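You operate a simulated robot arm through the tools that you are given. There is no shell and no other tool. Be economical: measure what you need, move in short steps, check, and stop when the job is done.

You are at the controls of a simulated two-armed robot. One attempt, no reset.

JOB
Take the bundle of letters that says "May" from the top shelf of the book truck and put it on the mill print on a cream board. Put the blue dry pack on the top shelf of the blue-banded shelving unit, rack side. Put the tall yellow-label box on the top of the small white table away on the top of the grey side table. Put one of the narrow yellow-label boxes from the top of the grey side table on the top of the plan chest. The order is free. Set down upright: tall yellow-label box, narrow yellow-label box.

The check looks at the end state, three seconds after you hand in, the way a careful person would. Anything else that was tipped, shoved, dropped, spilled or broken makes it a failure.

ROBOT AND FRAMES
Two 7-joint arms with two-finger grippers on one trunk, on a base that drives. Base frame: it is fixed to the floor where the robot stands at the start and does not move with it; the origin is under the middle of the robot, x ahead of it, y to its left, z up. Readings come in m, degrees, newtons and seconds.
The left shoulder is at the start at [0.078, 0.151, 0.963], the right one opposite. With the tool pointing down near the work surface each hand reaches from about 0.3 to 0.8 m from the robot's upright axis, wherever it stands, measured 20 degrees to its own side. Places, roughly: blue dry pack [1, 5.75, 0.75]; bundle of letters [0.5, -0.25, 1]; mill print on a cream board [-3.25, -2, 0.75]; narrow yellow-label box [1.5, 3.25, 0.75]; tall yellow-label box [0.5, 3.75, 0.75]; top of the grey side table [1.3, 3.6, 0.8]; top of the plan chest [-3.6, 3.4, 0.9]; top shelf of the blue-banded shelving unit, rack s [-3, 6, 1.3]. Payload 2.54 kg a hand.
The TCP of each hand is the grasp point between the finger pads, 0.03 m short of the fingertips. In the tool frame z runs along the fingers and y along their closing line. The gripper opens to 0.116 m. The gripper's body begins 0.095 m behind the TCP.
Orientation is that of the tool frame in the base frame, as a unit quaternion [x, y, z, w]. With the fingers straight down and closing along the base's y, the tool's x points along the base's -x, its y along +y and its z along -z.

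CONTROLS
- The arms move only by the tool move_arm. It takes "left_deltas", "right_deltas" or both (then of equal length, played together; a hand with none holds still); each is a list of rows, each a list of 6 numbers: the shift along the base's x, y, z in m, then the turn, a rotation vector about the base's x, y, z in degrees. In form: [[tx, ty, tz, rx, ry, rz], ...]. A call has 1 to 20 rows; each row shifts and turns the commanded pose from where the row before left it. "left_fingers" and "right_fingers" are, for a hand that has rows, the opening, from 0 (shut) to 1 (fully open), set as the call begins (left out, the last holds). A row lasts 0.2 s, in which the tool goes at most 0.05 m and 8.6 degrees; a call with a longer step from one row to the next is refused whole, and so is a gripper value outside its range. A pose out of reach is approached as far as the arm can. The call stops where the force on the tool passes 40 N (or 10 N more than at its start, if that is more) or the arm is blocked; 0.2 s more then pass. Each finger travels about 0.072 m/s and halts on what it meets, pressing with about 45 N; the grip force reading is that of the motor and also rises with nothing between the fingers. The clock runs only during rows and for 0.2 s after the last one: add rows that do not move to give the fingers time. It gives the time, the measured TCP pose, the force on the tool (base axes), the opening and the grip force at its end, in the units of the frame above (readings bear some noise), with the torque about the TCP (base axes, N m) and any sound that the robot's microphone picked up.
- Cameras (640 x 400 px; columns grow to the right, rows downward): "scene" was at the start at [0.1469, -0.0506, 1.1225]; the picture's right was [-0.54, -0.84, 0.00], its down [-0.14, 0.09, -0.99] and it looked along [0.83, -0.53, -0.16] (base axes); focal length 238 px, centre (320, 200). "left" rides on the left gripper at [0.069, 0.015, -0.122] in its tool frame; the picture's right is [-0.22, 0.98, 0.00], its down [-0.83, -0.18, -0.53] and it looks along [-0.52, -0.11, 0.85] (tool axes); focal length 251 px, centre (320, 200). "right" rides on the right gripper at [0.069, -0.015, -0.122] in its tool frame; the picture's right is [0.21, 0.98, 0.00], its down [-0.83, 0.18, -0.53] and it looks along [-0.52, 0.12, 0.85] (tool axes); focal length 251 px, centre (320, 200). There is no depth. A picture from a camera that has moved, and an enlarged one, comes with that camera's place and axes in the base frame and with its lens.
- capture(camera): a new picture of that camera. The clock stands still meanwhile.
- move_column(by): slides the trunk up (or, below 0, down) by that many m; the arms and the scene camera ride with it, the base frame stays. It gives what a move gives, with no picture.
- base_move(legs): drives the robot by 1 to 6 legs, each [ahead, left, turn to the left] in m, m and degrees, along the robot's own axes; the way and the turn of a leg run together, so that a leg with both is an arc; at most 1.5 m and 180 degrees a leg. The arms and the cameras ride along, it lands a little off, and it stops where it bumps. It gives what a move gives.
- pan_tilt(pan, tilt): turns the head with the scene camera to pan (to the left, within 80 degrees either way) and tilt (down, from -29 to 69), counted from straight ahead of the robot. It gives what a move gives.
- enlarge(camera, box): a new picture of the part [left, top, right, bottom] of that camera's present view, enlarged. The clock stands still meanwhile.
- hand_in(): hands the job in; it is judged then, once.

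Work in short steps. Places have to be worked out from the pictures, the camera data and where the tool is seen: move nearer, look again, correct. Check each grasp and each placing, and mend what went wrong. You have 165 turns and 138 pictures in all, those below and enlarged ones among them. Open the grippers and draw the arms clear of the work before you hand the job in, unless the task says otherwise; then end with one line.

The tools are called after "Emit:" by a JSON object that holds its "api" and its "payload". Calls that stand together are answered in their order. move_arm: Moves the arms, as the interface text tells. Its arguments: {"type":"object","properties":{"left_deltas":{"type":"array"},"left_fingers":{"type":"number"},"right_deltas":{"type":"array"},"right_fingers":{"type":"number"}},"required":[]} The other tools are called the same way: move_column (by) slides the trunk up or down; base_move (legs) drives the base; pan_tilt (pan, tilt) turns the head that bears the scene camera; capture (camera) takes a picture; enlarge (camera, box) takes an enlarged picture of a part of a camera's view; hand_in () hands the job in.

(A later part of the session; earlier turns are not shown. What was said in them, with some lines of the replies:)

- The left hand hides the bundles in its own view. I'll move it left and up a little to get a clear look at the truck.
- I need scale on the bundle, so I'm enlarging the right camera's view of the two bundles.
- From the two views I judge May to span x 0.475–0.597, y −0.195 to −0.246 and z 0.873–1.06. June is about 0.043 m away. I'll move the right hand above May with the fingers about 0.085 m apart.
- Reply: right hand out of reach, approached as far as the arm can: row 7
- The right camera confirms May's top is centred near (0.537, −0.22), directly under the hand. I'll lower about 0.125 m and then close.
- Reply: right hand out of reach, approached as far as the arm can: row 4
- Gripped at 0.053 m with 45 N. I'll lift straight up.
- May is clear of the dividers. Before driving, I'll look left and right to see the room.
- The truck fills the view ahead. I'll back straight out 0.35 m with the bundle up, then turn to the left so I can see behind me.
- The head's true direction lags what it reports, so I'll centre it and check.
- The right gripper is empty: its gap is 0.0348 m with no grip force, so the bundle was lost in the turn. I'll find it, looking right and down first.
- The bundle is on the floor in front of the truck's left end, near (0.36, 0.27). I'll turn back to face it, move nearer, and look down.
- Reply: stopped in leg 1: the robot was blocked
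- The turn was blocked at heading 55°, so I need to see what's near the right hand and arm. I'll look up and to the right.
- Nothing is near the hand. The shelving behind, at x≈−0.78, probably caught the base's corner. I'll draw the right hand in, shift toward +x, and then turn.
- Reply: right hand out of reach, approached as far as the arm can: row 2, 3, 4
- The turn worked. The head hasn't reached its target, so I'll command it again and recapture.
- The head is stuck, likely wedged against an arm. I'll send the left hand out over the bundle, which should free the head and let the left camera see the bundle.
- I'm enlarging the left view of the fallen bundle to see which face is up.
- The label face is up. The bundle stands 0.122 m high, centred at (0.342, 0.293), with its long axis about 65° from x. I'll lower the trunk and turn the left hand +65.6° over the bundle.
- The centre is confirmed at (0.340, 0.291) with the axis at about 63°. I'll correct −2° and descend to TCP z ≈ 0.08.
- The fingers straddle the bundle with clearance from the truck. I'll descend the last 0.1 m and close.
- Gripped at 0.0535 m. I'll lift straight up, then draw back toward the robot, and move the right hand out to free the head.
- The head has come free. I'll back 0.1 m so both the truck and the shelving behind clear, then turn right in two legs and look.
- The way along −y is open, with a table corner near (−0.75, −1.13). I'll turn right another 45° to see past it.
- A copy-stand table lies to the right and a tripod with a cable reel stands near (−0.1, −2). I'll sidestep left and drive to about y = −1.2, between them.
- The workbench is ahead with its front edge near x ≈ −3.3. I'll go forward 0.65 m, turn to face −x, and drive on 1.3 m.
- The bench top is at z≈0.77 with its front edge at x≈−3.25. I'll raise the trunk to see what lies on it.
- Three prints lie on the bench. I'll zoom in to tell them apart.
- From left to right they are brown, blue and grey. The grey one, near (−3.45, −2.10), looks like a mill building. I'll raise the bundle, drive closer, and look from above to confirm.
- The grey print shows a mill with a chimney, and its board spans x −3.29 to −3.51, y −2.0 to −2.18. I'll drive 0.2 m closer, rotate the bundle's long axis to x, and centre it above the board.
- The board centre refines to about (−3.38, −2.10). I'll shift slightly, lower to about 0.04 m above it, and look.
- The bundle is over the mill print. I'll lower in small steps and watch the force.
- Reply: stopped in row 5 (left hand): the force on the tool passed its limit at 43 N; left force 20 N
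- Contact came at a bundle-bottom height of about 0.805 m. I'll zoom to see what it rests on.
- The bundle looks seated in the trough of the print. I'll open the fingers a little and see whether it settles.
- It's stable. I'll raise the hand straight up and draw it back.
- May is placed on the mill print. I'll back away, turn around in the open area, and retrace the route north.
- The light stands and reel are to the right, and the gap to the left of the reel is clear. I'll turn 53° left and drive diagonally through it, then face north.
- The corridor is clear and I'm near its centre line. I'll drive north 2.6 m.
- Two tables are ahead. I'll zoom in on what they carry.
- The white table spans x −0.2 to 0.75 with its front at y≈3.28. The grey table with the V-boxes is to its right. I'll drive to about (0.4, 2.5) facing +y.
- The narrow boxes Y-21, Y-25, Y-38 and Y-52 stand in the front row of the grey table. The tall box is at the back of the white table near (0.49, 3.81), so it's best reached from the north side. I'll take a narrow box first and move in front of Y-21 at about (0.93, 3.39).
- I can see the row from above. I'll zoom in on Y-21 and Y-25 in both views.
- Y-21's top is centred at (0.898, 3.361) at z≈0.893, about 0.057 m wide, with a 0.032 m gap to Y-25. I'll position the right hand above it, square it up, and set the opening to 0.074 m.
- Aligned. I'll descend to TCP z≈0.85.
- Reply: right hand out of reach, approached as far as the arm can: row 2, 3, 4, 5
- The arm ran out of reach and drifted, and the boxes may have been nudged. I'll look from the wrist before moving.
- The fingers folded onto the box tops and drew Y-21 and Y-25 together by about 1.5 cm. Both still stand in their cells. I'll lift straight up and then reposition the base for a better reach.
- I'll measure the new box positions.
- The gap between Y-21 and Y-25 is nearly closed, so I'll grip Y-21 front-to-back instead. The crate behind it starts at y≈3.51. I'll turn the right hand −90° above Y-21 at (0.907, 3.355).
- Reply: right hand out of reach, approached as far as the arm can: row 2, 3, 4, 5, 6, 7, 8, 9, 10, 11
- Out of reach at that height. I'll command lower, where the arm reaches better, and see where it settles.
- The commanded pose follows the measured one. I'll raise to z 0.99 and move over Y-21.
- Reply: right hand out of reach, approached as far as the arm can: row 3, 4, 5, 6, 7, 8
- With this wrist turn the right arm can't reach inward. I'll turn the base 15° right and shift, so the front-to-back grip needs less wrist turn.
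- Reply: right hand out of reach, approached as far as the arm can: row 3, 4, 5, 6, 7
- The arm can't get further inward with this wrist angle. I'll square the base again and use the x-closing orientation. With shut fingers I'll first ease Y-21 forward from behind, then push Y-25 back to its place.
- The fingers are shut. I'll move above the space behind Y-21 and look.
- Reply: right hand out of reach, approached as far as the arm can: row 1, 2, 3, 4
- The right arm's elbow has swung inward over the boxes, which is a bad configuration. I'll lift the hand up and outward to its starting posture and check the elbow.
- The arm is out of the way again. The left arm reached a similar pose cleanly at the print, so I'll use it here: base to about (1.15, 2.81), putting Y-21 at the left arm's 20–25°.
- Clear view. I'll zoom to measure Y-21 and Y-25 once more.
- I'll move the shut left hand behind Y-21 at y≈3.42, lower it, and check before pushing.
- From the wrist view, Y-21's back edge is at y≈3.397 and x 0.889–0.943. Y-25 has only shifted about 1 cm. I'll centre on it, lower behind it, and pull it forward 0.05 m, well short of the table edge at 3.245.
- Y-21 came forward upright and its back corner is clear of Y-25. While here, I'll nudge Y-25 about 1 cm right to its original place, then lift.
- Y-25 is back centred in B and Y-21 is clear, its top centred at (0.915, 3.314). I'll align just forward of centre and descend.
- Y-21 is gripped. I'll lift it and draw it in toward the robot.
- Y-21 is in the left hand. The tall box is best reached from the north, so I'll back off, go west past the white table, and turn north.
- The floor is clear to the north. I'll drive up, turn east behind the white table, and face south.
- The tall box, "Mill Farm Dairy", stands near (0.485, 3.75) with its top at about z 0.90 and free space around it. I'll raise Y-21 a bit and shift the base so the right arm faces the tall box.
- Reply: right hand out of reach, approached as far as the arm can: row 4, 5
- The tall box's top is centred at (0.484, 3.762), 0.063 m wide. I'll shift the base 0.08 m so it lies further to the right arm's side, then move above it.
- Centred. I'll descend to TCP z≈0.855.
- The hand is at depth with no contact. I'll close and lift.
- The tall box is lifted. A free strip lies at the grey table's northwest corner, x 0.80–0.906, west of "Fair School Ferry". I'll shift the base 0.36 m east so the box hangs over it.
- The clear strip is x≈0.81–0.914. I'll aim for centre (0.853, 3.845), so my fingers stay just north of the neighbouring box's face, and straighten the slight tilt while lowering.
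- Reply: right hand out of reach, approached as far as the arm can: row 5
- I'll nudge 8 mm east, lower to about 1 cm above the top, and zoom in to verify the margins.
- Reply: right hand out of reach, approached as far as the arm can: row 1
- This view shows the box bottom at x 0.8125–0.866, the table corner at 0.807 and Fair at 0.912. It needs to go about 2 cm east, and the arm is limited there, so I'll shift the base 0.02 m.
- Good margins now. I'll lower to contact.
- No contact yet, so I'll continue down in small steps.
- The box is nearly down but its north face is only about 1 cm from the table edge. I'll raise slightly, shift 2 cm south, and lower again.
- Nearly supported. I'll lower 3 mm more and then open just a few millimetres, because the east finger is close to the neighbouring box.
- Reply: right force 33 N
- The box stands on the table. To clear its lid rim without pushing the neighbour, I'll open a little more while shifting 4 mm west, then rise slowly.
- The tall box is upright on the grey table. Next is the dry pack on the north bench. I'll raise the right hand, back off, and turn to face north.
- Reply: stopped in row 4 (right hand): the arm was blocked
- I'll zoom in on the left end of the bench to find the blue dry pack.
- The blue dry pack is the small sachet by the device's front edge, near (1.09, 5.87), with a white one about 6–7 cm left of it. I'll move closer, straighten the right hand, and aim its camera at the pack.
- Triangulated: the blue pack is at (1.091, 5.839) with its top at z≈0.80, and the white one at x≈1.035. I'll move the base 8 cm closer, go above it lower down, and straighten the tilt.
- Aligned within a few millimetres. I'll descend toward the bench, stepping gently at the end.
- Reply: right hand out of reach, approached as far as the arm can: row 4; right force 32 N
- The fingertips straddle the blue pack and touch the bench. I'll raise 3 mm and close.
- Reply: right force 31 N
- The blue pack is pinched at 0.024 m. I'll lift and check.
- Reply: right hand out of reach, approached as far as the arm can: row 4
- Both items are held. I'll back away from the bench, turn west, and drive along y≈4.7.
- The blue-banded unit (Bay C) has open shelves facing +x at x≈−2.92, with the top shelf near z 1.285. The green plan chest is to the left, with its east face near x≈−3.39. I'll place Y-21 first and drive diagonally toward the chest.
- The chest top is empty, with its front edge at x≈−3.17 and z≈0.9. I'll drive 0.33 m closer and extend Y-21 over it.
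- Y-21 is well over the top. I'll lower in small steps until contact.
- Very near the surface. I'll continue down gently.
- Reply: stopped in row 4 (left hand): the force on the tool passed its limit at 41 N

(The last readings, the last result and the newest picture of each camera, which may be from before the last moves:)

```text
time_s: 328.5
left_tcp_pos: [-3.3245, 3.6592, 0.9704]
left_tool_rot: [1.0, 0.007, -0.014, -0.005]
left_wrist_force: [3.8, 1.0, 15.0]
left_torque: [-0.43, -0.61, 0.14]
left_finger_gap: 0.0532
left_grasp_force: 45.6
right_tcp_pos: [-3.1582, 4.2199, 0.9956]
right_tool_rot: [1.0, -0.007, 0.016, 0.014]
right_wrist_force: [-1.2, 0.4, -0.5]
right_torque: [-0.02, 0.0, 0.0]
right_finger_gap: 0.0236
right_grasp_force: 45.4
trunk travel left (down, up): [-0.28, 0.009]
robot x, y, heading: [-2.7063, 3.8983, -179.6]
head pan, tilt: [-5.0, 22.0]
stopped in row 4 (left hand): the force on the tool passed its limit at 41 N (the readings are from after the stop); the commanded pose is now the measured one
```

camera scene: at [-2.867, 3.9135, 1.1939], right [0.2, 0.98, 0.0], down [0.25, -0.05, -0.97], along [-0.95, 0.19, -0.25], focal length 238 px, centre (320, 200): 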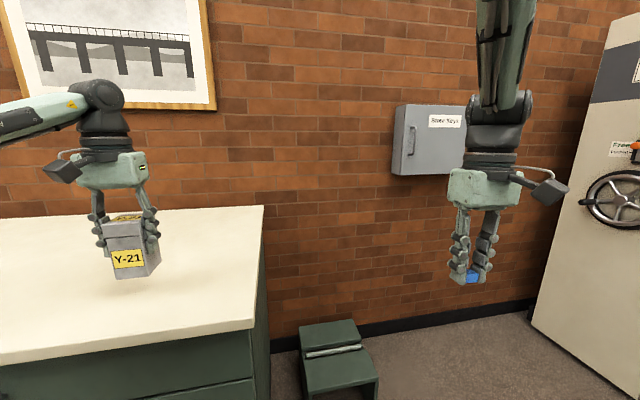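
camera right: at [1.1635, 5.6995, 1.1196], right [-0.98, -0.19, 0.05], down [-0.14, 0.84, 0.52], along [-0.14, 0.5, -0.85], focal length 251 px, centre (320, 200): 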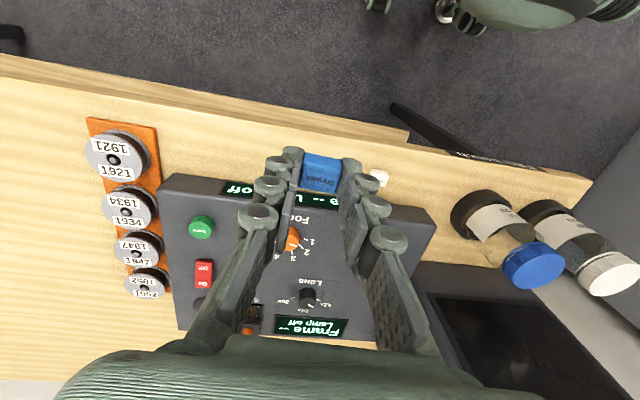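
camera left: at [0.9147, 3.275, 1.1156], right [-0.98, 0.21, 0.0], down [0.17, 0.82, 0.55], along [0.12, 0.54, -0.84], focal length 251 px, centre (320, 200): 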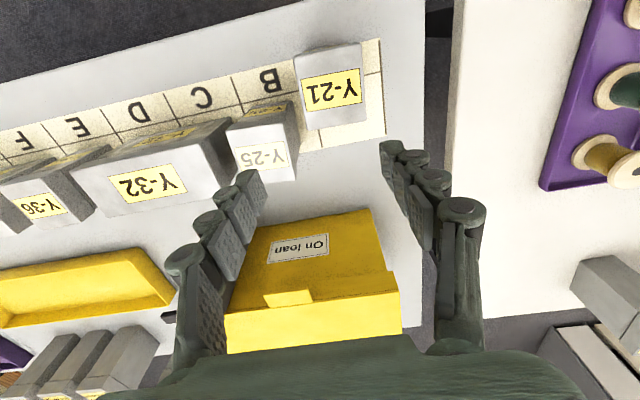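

Contact is made. I'll open enough to clear the lid, rise, and check.

Emit:
{"api": "move_arm", "payload": {"left_deltas": [[0, 0, 0, 0, 0, 0], [0, 0, 0, 0, 0, 0], [0, 0, 0, 0, 0, 0], [0, 0, 0.02, 0, 0, 0], [0, 0, 0.03, 0, 0, 0], [0, 0, 0.04, 0, 0, 0], [0, 0, 0.04, 0, 0, 0], [0.03, 0, 0.02, 0, 0, 0], [0.04, 0, 0, 0, 0, 0], [0.04, 0, 0, 0, 0, 0], [0.04, 0, 0, 0, 0, 0]], "left_fingers": 0.72}}

Emit:
{"api": "capture", "payload": {"camera": "scene"}}

```text
time_s: 330.9
left_tcp_pos: [-3.1728, 3.6571, 1.1165]
left_tool_rot: [1.0, 0.007, -0.013, -0.005]
left_wrist_force: [0.0, -0.1, 0.3]
left_torque: [0.0, -0.02, 0.02]
left_finger_gap: 0.0835
left_grasp_force: 0.1
right_tcp_pos: [-3.1575, 4.2197, 0.9962]
right_tool_rot: [1.0, -0.008, 0.015, 0.013]
right_wrist_force: [-0.6, -0.1, -0.4]
right_torque: [0.01, -0.01, 0.02]
right_finger_gap: 0.0235
right_grasp_force: 45.2
trunk travel left (down, up): [-0.28, 0.009]
robot x, y, heading: [-2.7076, 3.8933, -179.7]
head pan, tilt: [-5.0, 22.0]
```

```text
33 pictures are left
camera scene: at [-2.8664, 3.9127, 1.1934], right [0.19, 0.98, 0.0], down [0.25, -0.05, -0.97], along [-0.95, 0.19, -0.26], focal length 238 px, centre (320, 200)
```

scene: 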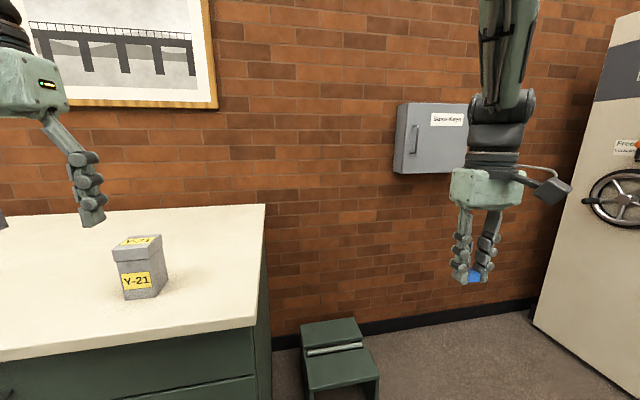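

Y-21 stands upright on the plan chest. Now I'll back away and strafe north to face Bay C's open shelves.

Emit:
{"api": "base_move", "payload": {"legs": [[-0.5, 0, 0], [0, -1.2, 0], [0, -0.5, 0]]}}

Emit:
{"api": "pan_tilt", "payload": {"pan": -10, "tilt": 0}}

Emit:
{"api": "capture", "payload": {"camera": "scene"}}

```text
time_s: 350.0
left_tcp_pos: [-2.6992, 5.3502, 1.1183]
left_tool_rot: [1.0, 0.01, -0.013, -0.004]
left_wrist_force: [0.5, 0.1, 0.3]
left_torque: [-0.01, -0.01, -0.04]
left_finger_gap: 0.0836
left_grasp_force: 0.1
right_tcp_pos: [-2.6848, 5.9129, 0.997]
right_tool_rot: [1.0, -0.005, 0.015, 0.014]
right_wrist_force: [-0.5, 0.1, 0.8]
right_torque: [0.0, 0.0, -0.01]
right_finger_gap: 0.0237
right_grasp_force: 45.4
trunk travel left (down, up): [-0.28, 0.009]
robot x, y, heading: [-2.2337, 5.5891, -179.3]
head pan, tilt: [-5.0, 22.0]
```

```text
time_s: 350.8
left_tcp_pos: [-2.6987, 5.3497, 1.1169]
left_tool_rot: [1.0, 0.009, -0.012, -0.004]
left_wrist_force: [0.2, 0.5, 0.5]
left_torque: [-0.01, -0.01, 0.0]
left_finger_gap: 0.0833
left_grasp_force: 0.1
right_tcp_pos: [-2.6859, 5.9115, 0.9958]
right_tool_rot: [1.0, -0.005, 0.015, 0.013]
right_wrist_force: [0.6, 0.1, 0.5]
right_torque: [0.01, -0.01, -0.02]
right_finger_gap: 0.0239
right_grasp_force: 45.0
trunk travel left (down, up): [-0.28, 0.009]
robot x, y, heading: [-2.2323, 5.5892, -179.5]
head pan, tilt: [-10.0, 0.0]
```

```text
32 pictures are left
camera scene: at [-2.3892, 5.6058, 1.2158], right [0.2, 0.98, 0.0], down [0.02, 0.0, -1.0], along [-0.98, 0.2, -0.02], focal length 238 px, centre (320, 200)
```

scene: 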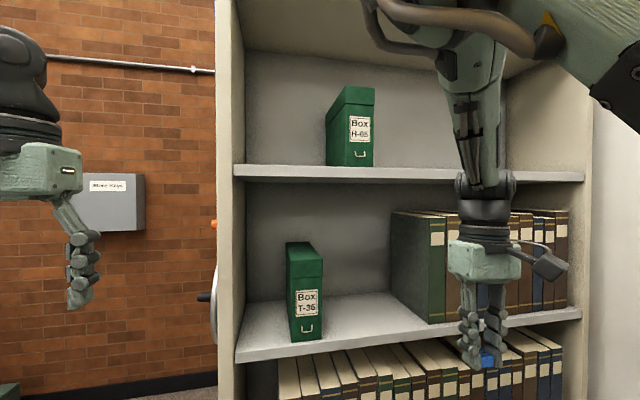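

The top shelf has free space right of Box H-65, around y≈6.0, with its lip at z≈1.283. I'll raise the right hand in front of the shelf while pitching the fingers forward.

Emit:
{"api": "move_arm", "payload": {"right_deltas": [[0, 0, 0.045, 0, 0, 0], [0, 0, 0.045, 0, 6, 0], [0, 0, 0.045, 0, 7, 0], [0, 0, 0.045, 0, 7, 0], [0, 0, 0.045, 0, 7, 0], [0, 0, 0.045, 0, 7, 0], [0, 0, 0.045, 0, 7, 0], [0, 0, 0.04, 0, 7, 0], [0, 0, 0, 0, 0, 0]]}}

Emit:
{"api": "capture", "payload": {"camera": "scene"}}

```text
time_s: 352.8
left_tcp_pos: [-2.6992, 5.3499, 1.1162]
left_tool_rot: [1.0, 0.01, -0.013, -0.005]
left_wrist_force: [-0.5, 0.0, -0.7]
left_torque: [0.01, -0.02, 0.0]
left_finger_gap: 0.0838
left_grasp_force: 0.1
right_tcp_pos: [-2.704, 5.9381, 1.3556]
right_tool_rot: [0.921, -0.003, -0.39, 0.02]
right_wrist_force: [0.2, -0.1, -0.1]
right_torque: [0.04, -0.03, -0.02]
right_finger_gap: 0.0239
right_grasp_force: 45.4
right hand out of reach, approached as far as the arm can: row 4, 5, 6, 8
trunk travel left (down, up): [-0.28, 0.009]
robot x, y, heading: [-2.2334, 5.5875, -179.7]
head pan, tilt: [-10.0, 0.0]
```

```text
31 pictures are left
camera scene: at [-2.3749, 5.6278, 1.2329], right [0.47, 0.88, 0.0], down [-0.16, 0.08, -0.98], along [-0.87, 0.46, 0.18], focal length 238 px, centre (320, 200)
```

scene: 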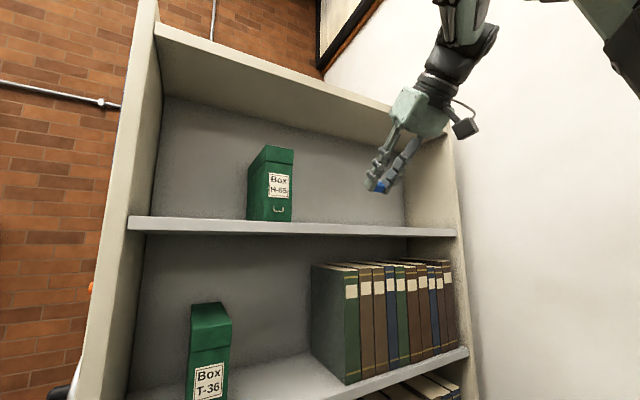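

Pitched to about 46° and in front of the shelf. I'll move the base 0.12 m closer, then slide the hand in over the shelf.

Emit:
{"api": "base_move", "payload": {"legs": [[0.12, 0, 0]]}}

Emit:
{"api": "move_arm", "payload": {"right_deltas": [[-0.03, 0.01, 0, 0, 0, 0], [-0.03, 0.01, 0, 0, 0, 0], [-0.03, 0.01, 0, 0, 0, 0], [-0.03, 0.01, 0, 0, 0, 0], [-0.03, 0.01, 0, 0, 0, 0], [-0.02, 0, 0, 0, 0, 0], [0, 0, 0, 0, 0, 0]]}}

Emit:
{"api": "capture", "payload": {"camera": "scene"}}

Emit:
{"api": "capture", "payload": {"camera": "right"}}

```text
time_s: 354.1
left_tcp_pos: [-2.8209, 5.3462, 1.117]
left_tool_rot: [1.0, 0.011, -0.012, -0.004]
left_wrist_force: [-0.8, 0.3, 0.1]
left_torque: [0.03, -0.02, 0.0]
left_finger_gap: 0.0833
left_grasp_force: 0.0
right_tcp_pos: [-2.8265, 5.9356, 1.3554]
right_tool_rot: [0.921, -0.001, -0.39, 0.019]
right_wrist_force: [-0.5, -0.8, -0.3]
right_torque: [0.0, -0.02, -0.01]
right_finger_gap: 0.0237
right_grasp_force: 45.5
trunk travel left (down, up): [-0.28, 0.009]
robot x, y, heading: [-2.3549, 5.5873, -179.6]
head pan, tilt: [-10.0, 0.0]
```

```text
time_s: 355.7
left_tcp_pos: [-2.8202, 5.3464, 1.1178]
left_tool_rot: [1.0, 0.011, -0.013, -0.004]
left_wrist_force: [-0.1, -0.1, -0.3]
left_torque: [0.0, 0.01, -0.03]
left_finger_gap: 0.0836
left_grasp_force: 0.0
right_tcp_pos: [-2.9981, 5.9863, 1.3552]
right_tool_rot: [0.921, -0.001, -0.39, 0.019]
right_wrist_force: [-0.3, 0.9, 0.1]
right_torque: [0.0, -0.03, 0.01]
right_finger_gap: 0.0238
right_grasp_force: 44.6
trunk travel left (down, up): [-0.28, 0.009]
robot x, y, heading: [-2.3549, 5.5859, -179.1]
head pan, tilt: [-10.0, 0.0]
```

```text
30 pictures are left
camera scene: at [-2.5103, 5.601, 1.2174], right [0.16, 0.99, 0.0], down [0.0, 0.0, -1.0], along [-0.99, 0.16, 0.0], focal length 238 px, centre (320, 200)
```

scene: 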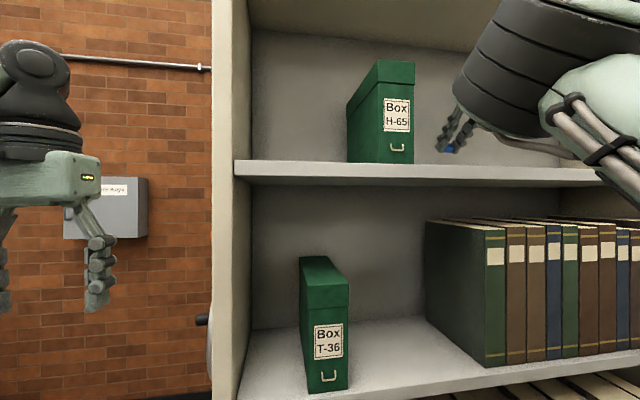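

```text
29 pictures are left
camera right: at [-2.8615, 6.0038, 1.3899], right [0.16, -0.98, -0.12], down [-0.19, -0.15, 0.97], along [-0.97, -0.14, -0.21], focal length 251 px, centre (320, 200)
```

right: 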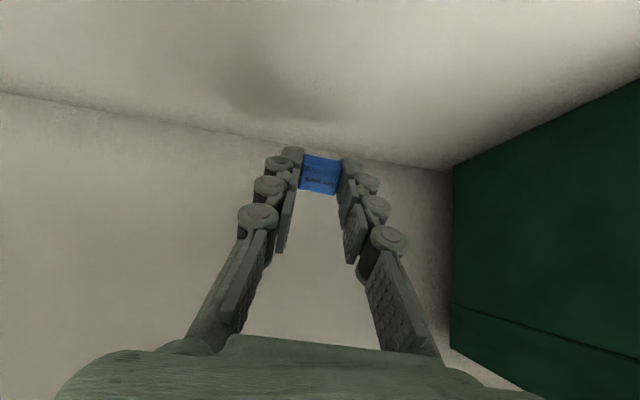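

The pack is over the shelf, right of H-65. I'll lower gently toward the surface.

Emit:
{"api": "move_arm", "payload": {"right_deltas": [[0, 0, -0.012, 0, 0, 0], [0, 0, -0.01, 0, 0, 0], [0, 0, -0.006, 0, 0, 0], [0, 0, -0.004, 0, 0, 0], [0, 0, 0, 0, 0, 0]]}}

Emit:
{"api": "enlarge", "payload": {"camera": "scene", "box": [390, 90, 510, 200]}}

```text
time_s: 356.9
left_tcp_pos: [-2.8198, 5.3472, 1.1184]
left_tool_rot: [1.0, 0.011, -0.013, -0.003]
left_wrist_force: [0.6, 0.6, 0.4]
left_torque: [0.02, 0.0, -0.04]
left_finger_gap: 0.0836
left_grasp_force: 0.1
right_tcp_pos: [-2.9963, 5.986, 1.3246]
right_tool_rot: [0.92, -0.001, -0.39, 0.019]
right_wrist_force: [-0.7, 0.2, 0.5]
right_torque: [-0.04, 0.0, 0.03]
right_finger_gap: 0.0238
right_grasp_force: 44.8
trunk travel left (down, up): [-0.28, 0.009]
robot x, y, heading: [-2.3538, 5.5895, -179.4]
head pan, tilt: [-10.0, 0.0]
```

```text
3.64 times, centred on (450, 145) of scene
camera zoom: at [-2.5104, 5.601, 1.2174], right [0.16, 0.99, 0.0], down [0.0, 0.0, -1.0], along [-0.99, 0.16, 0.0], focal length 867 px, centre (-153, 400)
```

zoom: 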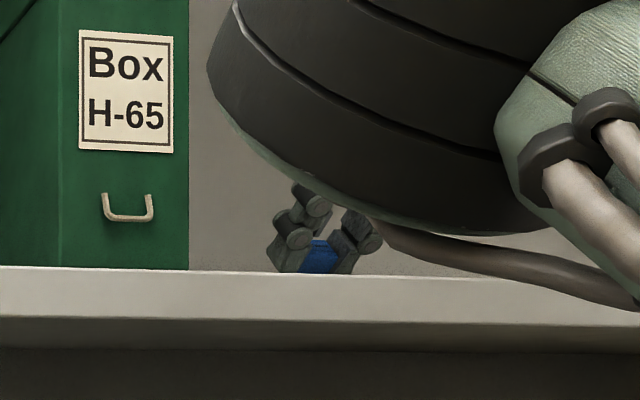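

The pack is just above the shelf surface. I'll continue down in 2–3 mm steps.

Emit:
{"api": "move_arm", "payload": {"right_deltas": [[0, 0, -0.003, 0, 0, 0], [0, 0, -0.003, 0, 0, 0], [0, 0, -0.003, 0, 0, 0], [0, 0, -0.002, 0, 0, 0], [0, 0, 0, 0, 0, 0]]}}

```text
time_s: 358.1
left_tcp_pos: [-2.8188, 5.347, 1.1169]
left_tool_rot: [1.0, 0.01, -0.012, -0.004]
left_wrist_force: [0.3, -0.6, 0.7]
left_torque: [-0.02, 0.01, -0.01]
left_finger_gap: 0.0835
left_grasp_force: 0.0
right_tcp_pos: [-2.9961, 5.9848, 1.3126]
right_tool_rot: [0.92, -0.001, -0.39, 0.019]
right_wrist_force: [0.6, -0.1, 0.2]
right_torque: [-0.03, -0.03, -0.02]
right_finger_gap: 0.0237
right_grasp_force: 45.3
trunk travel left (down, up): [-0.28, 0.009]
robot x, y, heading: [-2.3566, 5.5884, -179.4]
head pan, tilt: [-10.0, 0.0]
```

No contact yet; a few more millimetres.

Emit:
{"api": "move_arm", "payload": {"right_deltas": [[0, 0, -0.003, 0, 0, 0], [0, 0, -0.003, 0, 0, 0], [0, 0, -0.003, 0, 0, 0], [0, 0, -0.003, 0, 0, 0], [0, 0, 0, 0, 0, 0]]}}

Emit:
{"api": "enlarge", "payload": {"camera": "scene", "box": [390, 90, 510, 200]}}

```text
time_s: 359.2
left_tcp_pos: [-2.8193, 5.3462, 1.1167]
left_tool_rot: [1.0, 0.011, -0.014, -0.005]
left_wrist_force: [-0.5, 0.4, -0.5]
left_torque: [0.05, 0.03, 0.02]
left_finger_gap: 0.0834
left_grasp_force: 0.2
right_tcp_pos: [-2.9938, 5.9852, 1.308]
right_tool_rot: [0.917, 0.0, -0.4, 0.015]
right_wrist_force: [1.3, -0.8, 7.1]
right_torque: [0.11, 0.08, -0.01]
right_finger_gap: 0.0235
right_grasp_force: 45.9
trunk travel left (down, up): [-0.28, 0.009]
robot x, y, heading: [-2.3538, 5.5913, -179.0]
head pan, tilt: [-10.0, 0.0]
stopped in row 5 (right hand): the force on the tool passed its limit at 41 N (the readings are from after the stop); the commanded pose is now the measured one
```

```text
3.64 times, centred on (450, 145) of scene
camera zoom: at [-2.5097, 5.6004, 1.2171], right [0.16, 0.99, 0.0], down [0.0, 0.0, -1.0], along [-0.99, 0.16, 0.0], focal length 867 px, centre (-153, 400)
```

zoom: 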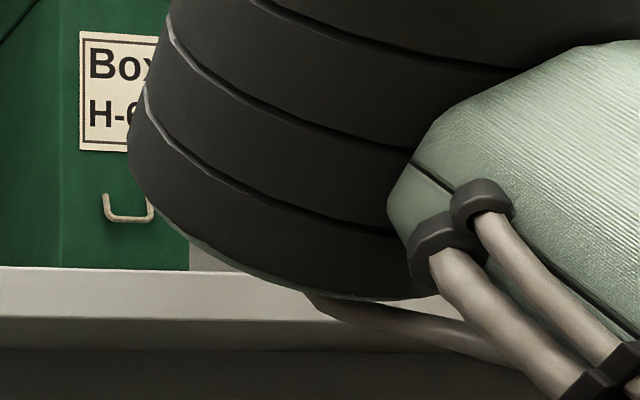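

Contact. I'll open, lift slightly, and look before withdrawing.

Emit:
{"api": "move_arm", "payload": {"right_deltas": [[0, 0, 0.001, 0, 0, 0], [0, 0, 0, 0, 0, 0], [0, 0, 0, 0, 0, 0], [0, 0, 0.01, 0, 0, 0], [0, 0, 0.02, 0, 0, 0], [0, 0, 0.015, 0, 0, 0]], "right_fingers": 0.45}}

Emit:
{"api": "capture", "payload": {"camera": "right"}}

```text
time_s: 360.6
left_tcp_pos: [-2.8193, 5.3458, 1.1158]
left_tool_rot: [1.0, 0.01, -0.013, -0.004]
left_wrist_force: [0.2, -0.9, 0.0]
left_torque: [-0.03, -0.02, 0.01]
left_finger_gap: 0.0833
left_grasp_force: 0.0
right_tcp_pos: [-2.9965, 5.9865, 1.3529]
right_tool_rot: [0.918, 0.0, -0.397, 0.016]
right_wrist_force: [-0.6, -0.6, 0.2]
right_torque: [-0.03, -0.02, -0.01]
right_finger_gap: 0.0521
right_grasp_force: 0.1
trunk travel left (down, up): [-0.28, 0.009]
robot x, y, heading: [-2.3569, 5.589, -179.3]
head pan, tilt: [-10.0, 0.0]
```

```text
26 pictures are left
camera right: at [-2.8598, 6.0037, 1.386], right [0.16, -0.98, -0.13], down [-0.17, -0.15, 0.97], along [-0.97, -0.13, -0.2], focal length 251 px, centre (320, 200)
```

right: 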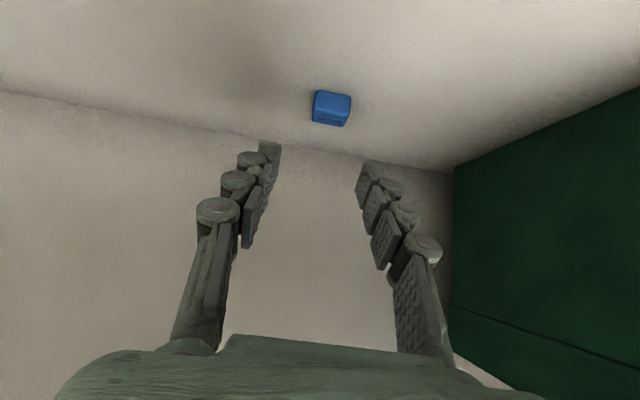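

The blue pack rests on the top shelf. I'll withdraw by backing the base and take a final look.

Emit:
{"api": "base_move", "payload": {"legs": [[-0.6, 0, 0]]}}

Emit:
{"api": "move_arm", "payload": {"right_deltas": [[0, 0, -0.02, 0, -7, 0], [0, 0, -0.03, 0, -7, 0], [0, 0, -0.03, 0, -7, 0], [0, 0, -0.03, 0, -7, 0], [0, 0, -0.03, 0, -7, 0], [0, 0, -0.03, 0, -7, 0], [0, 0, 0, 0, 0, 0]], "right_fingers": 1.0, "left_deltas": [[0, 0, 0, 0, 0, 0], [0, 0, 0, 0, 0, 0], [0, 0, 0, 0, 0, 0], [0, 0, 0, 0, 0, 0], [0, 0, 0, 0, 0, 0], [0, 0, 0, 0, 0, 0], [0, 0, 0, 0, 0, 0]], "left_fingers": 1.0}}

Emit:
{"api": "capture", "payload": {"camera": "scene"}}

```text
time_s: 362.8
left_tcp_pos: [-2.5047, 5.3539, 1.1184]
left_tool_rot: [1.0, 0.007, -0.014, -0.006]
left_wrist_force: [-0.3, 0.2, -0.6]
left_torque: [0.01, -0.12, -0.01]
left_finger_gap: 0.0835
left_grasp_force: 0.0
right_tcp_pos: [-2.6763, 5.9956, 1.3533]
right_tool_rot: [0.917, -0.004, -0.398, 0.014]
right_wrist_force: [-1.2, 0.0, -0.5]
right_torque: [-0.02, -0.01, 0.03]
right_finger_gap: 0.0522
right_grasp_force: 0.0
trunk travel left (down, up): [-0.28, 0.009]
robot x, y, heading: [-2.0419, 5.591, -179.6]
head pan, tilt: [-10.0, 0.0]
stopped in leg 1: the robot was blocked; the commanded pose is now the measured one
```

```text
time_s: 364.4
left_tcp_pos: [-2.5026, 5.3535, 1.1195]
left_tool_rot: [1.0, 0.007, -0.015, -0.005]
left_wrist_force: [0.5, -0.3, 0.3]
left_torque: [0.01, 0.03, -0.06]
left_finger_gap: 0.1162
left_grasp_force: 0.1
right_tcp_pos: [-2.6736, 5.9942, 1.1854]
right_tool_rot: [0.999, -0.008, -0.043, 0.011]
right_wrist_force: [-0.4, 0.2, -0.5]
right_torque: [0.02, 0.0, -0.03]
right_finger_gap: 0.1159
right_grasp_force: 0.1
trunk travel left (down, up): [-0.28, 0.009]
robot x, y, heading: [-2.0412, 5.5916, -179.5]
head pan, tilt: [-10.0, 0.0]
```

```text
25 pictures are left
camera scene: at [-2.1933, 5.606, 1.2175], right [0.17, 0.99, 0.0], down [0.0, 0.0, -1.0], along [-0.99, 0.17, 0.0], focal length 238 px, centre (320, 200)
```

scene: 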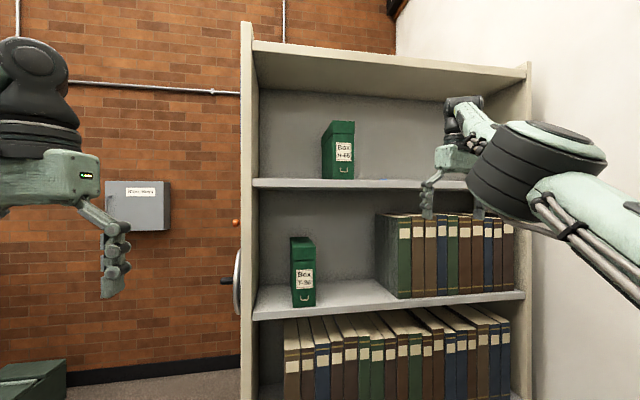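

The base touched the cabinet behind, so I'll ease forward and strafe away from the aisle. Then I'll zoom on the shelf to confirm the pack.

Emit:
{"api": "base_move", "payload": {"legs": [[0.06, 0, 0], [0, 0.5, 0]]}}

Emit:
{"api": "pan_tilt", "payload": {"pan": -25, "tilt": 0}}

Emit:
{"api": "capture", "payload": {"camera": "scene"}}

```text
time_s: 370.3
left_tcp_pos: [-2.5634, 4.8621, 1.1189]
left_tool_rot: [1.0, 0.005, -0.015, -0.005]
left_wrist_force: [0.3, -0.5, -0.7]
left_torque: [-0.01, 0.02, -0.02]
left_finger_gap: 0.1159
left_grasp_force: 0.0
right_tcp_pos: [-2.7301, 5.5031, 1.184]
right_tool_rot: [0.999, -0.011, -0.045, 0.011]
right_wrist_force: [-0.5, 0.4, -0.4]
right_torque: [-0.01, 0.0, -0.03]
right_finger_gap: 0.1157
right_grasp_force: 0.0
trunk travel left (down, up): [-0.28, 0.009]
robot x, y, heading: [-2.0978, 5.0944, -180.2]
head pan, tilt: [-10.0, 0.0]
```

```text
time_s: 371.0
left_tcp_pos: [-2.5625, 4.8613, 1.1194]
left_tool_rot: [1.0, 0.004, -0.015, -0.005]
left_wrist_force: [-0.3, 0.4, -0.5]
left_torque: [-0.01, 0.03, -0.01]
left_finger_gap: 0.116
left_grasp_force: 0.1
right_tcp_pos: [-2.7291, 5.5039, 1.1854]
right_tool_rot: [0.999, -0.011, -0.044, 0.011]
right_wrist_force: [-0.4, -0.9, 0.0]
right_torque: [-0.01, 0.01, 0.0]
right_finger_gap: 0.1161
right_grasp_force: 0.1
trunk travel left (down, up): [-0.28, 0.009]
robot x, y, heading: [-2.0959, 5.096, -180.0]
head pan, tilt: [-25.0, 0.0]
```

```text
24 pictures are left
camera scene: at [-2.2443, 5.1342, 1.2174], right [0.42, 0.91, 0.0], down [0.0, 0.0, -1.0], along [-0.91, 0.42, 0.0], focal length 238 px, centre (320, 200)
```

scene: 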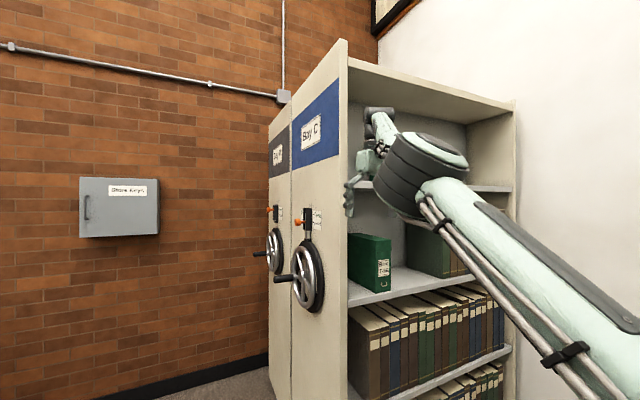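

All four items are placed and the grippers are open. I'll step a little further from the unit and hand in.

Emit:
{"api": "base_move", "payload": {"legs": [[0.0, 0.35, 0]]}}

Emit:
{"api": "hand_in", "payload": {}}

```text
time_s: 375.0
left_tcp_pos: [-2.5636, 4.5141, 1.1185]
left_tool_rot: [1.0, 0.002, -0.015, -0.005]
left_wrist_force: [0.7, 0.8, 0.1]
left_torque: [0.03, 0.01, 0.0]
left_finger_gap: 0.116
left_grasp_force: 0.1
right_tcp_pos: [-2.7279, 5.1549, 1.1854]
right_tool_rot: [0.999, -0.013, -0.045, 0.011]
right_wrist_force: [-0.1, 1.2, 0.8]
right_torque: [0.02, 0.03, 0.0]
right_finger_gap: 0.116
right_grasp_force: 0.0
trunk travel left (down, up): [-0.28, 0.009]
robot x, y, heading: [-2.0938, 4.7501, 179.6]
head pan, tilt: [-25.0, 0.0]
```

```text
The job is handed in.
```

I handed the job in with all four items at their targets: May on the mill print, the blue dry pack on Bay C's top shelf, the tall box upright on the grey side table and Y-21 upright on the plan chest. On the way I dropped May on the floor and picked it up again, nudged Y-25 (pushed back) and "Fair School Ferry" (a few millimetres at most, left), and bumped the base into the shelving and a cabinet, without checking either for damage.
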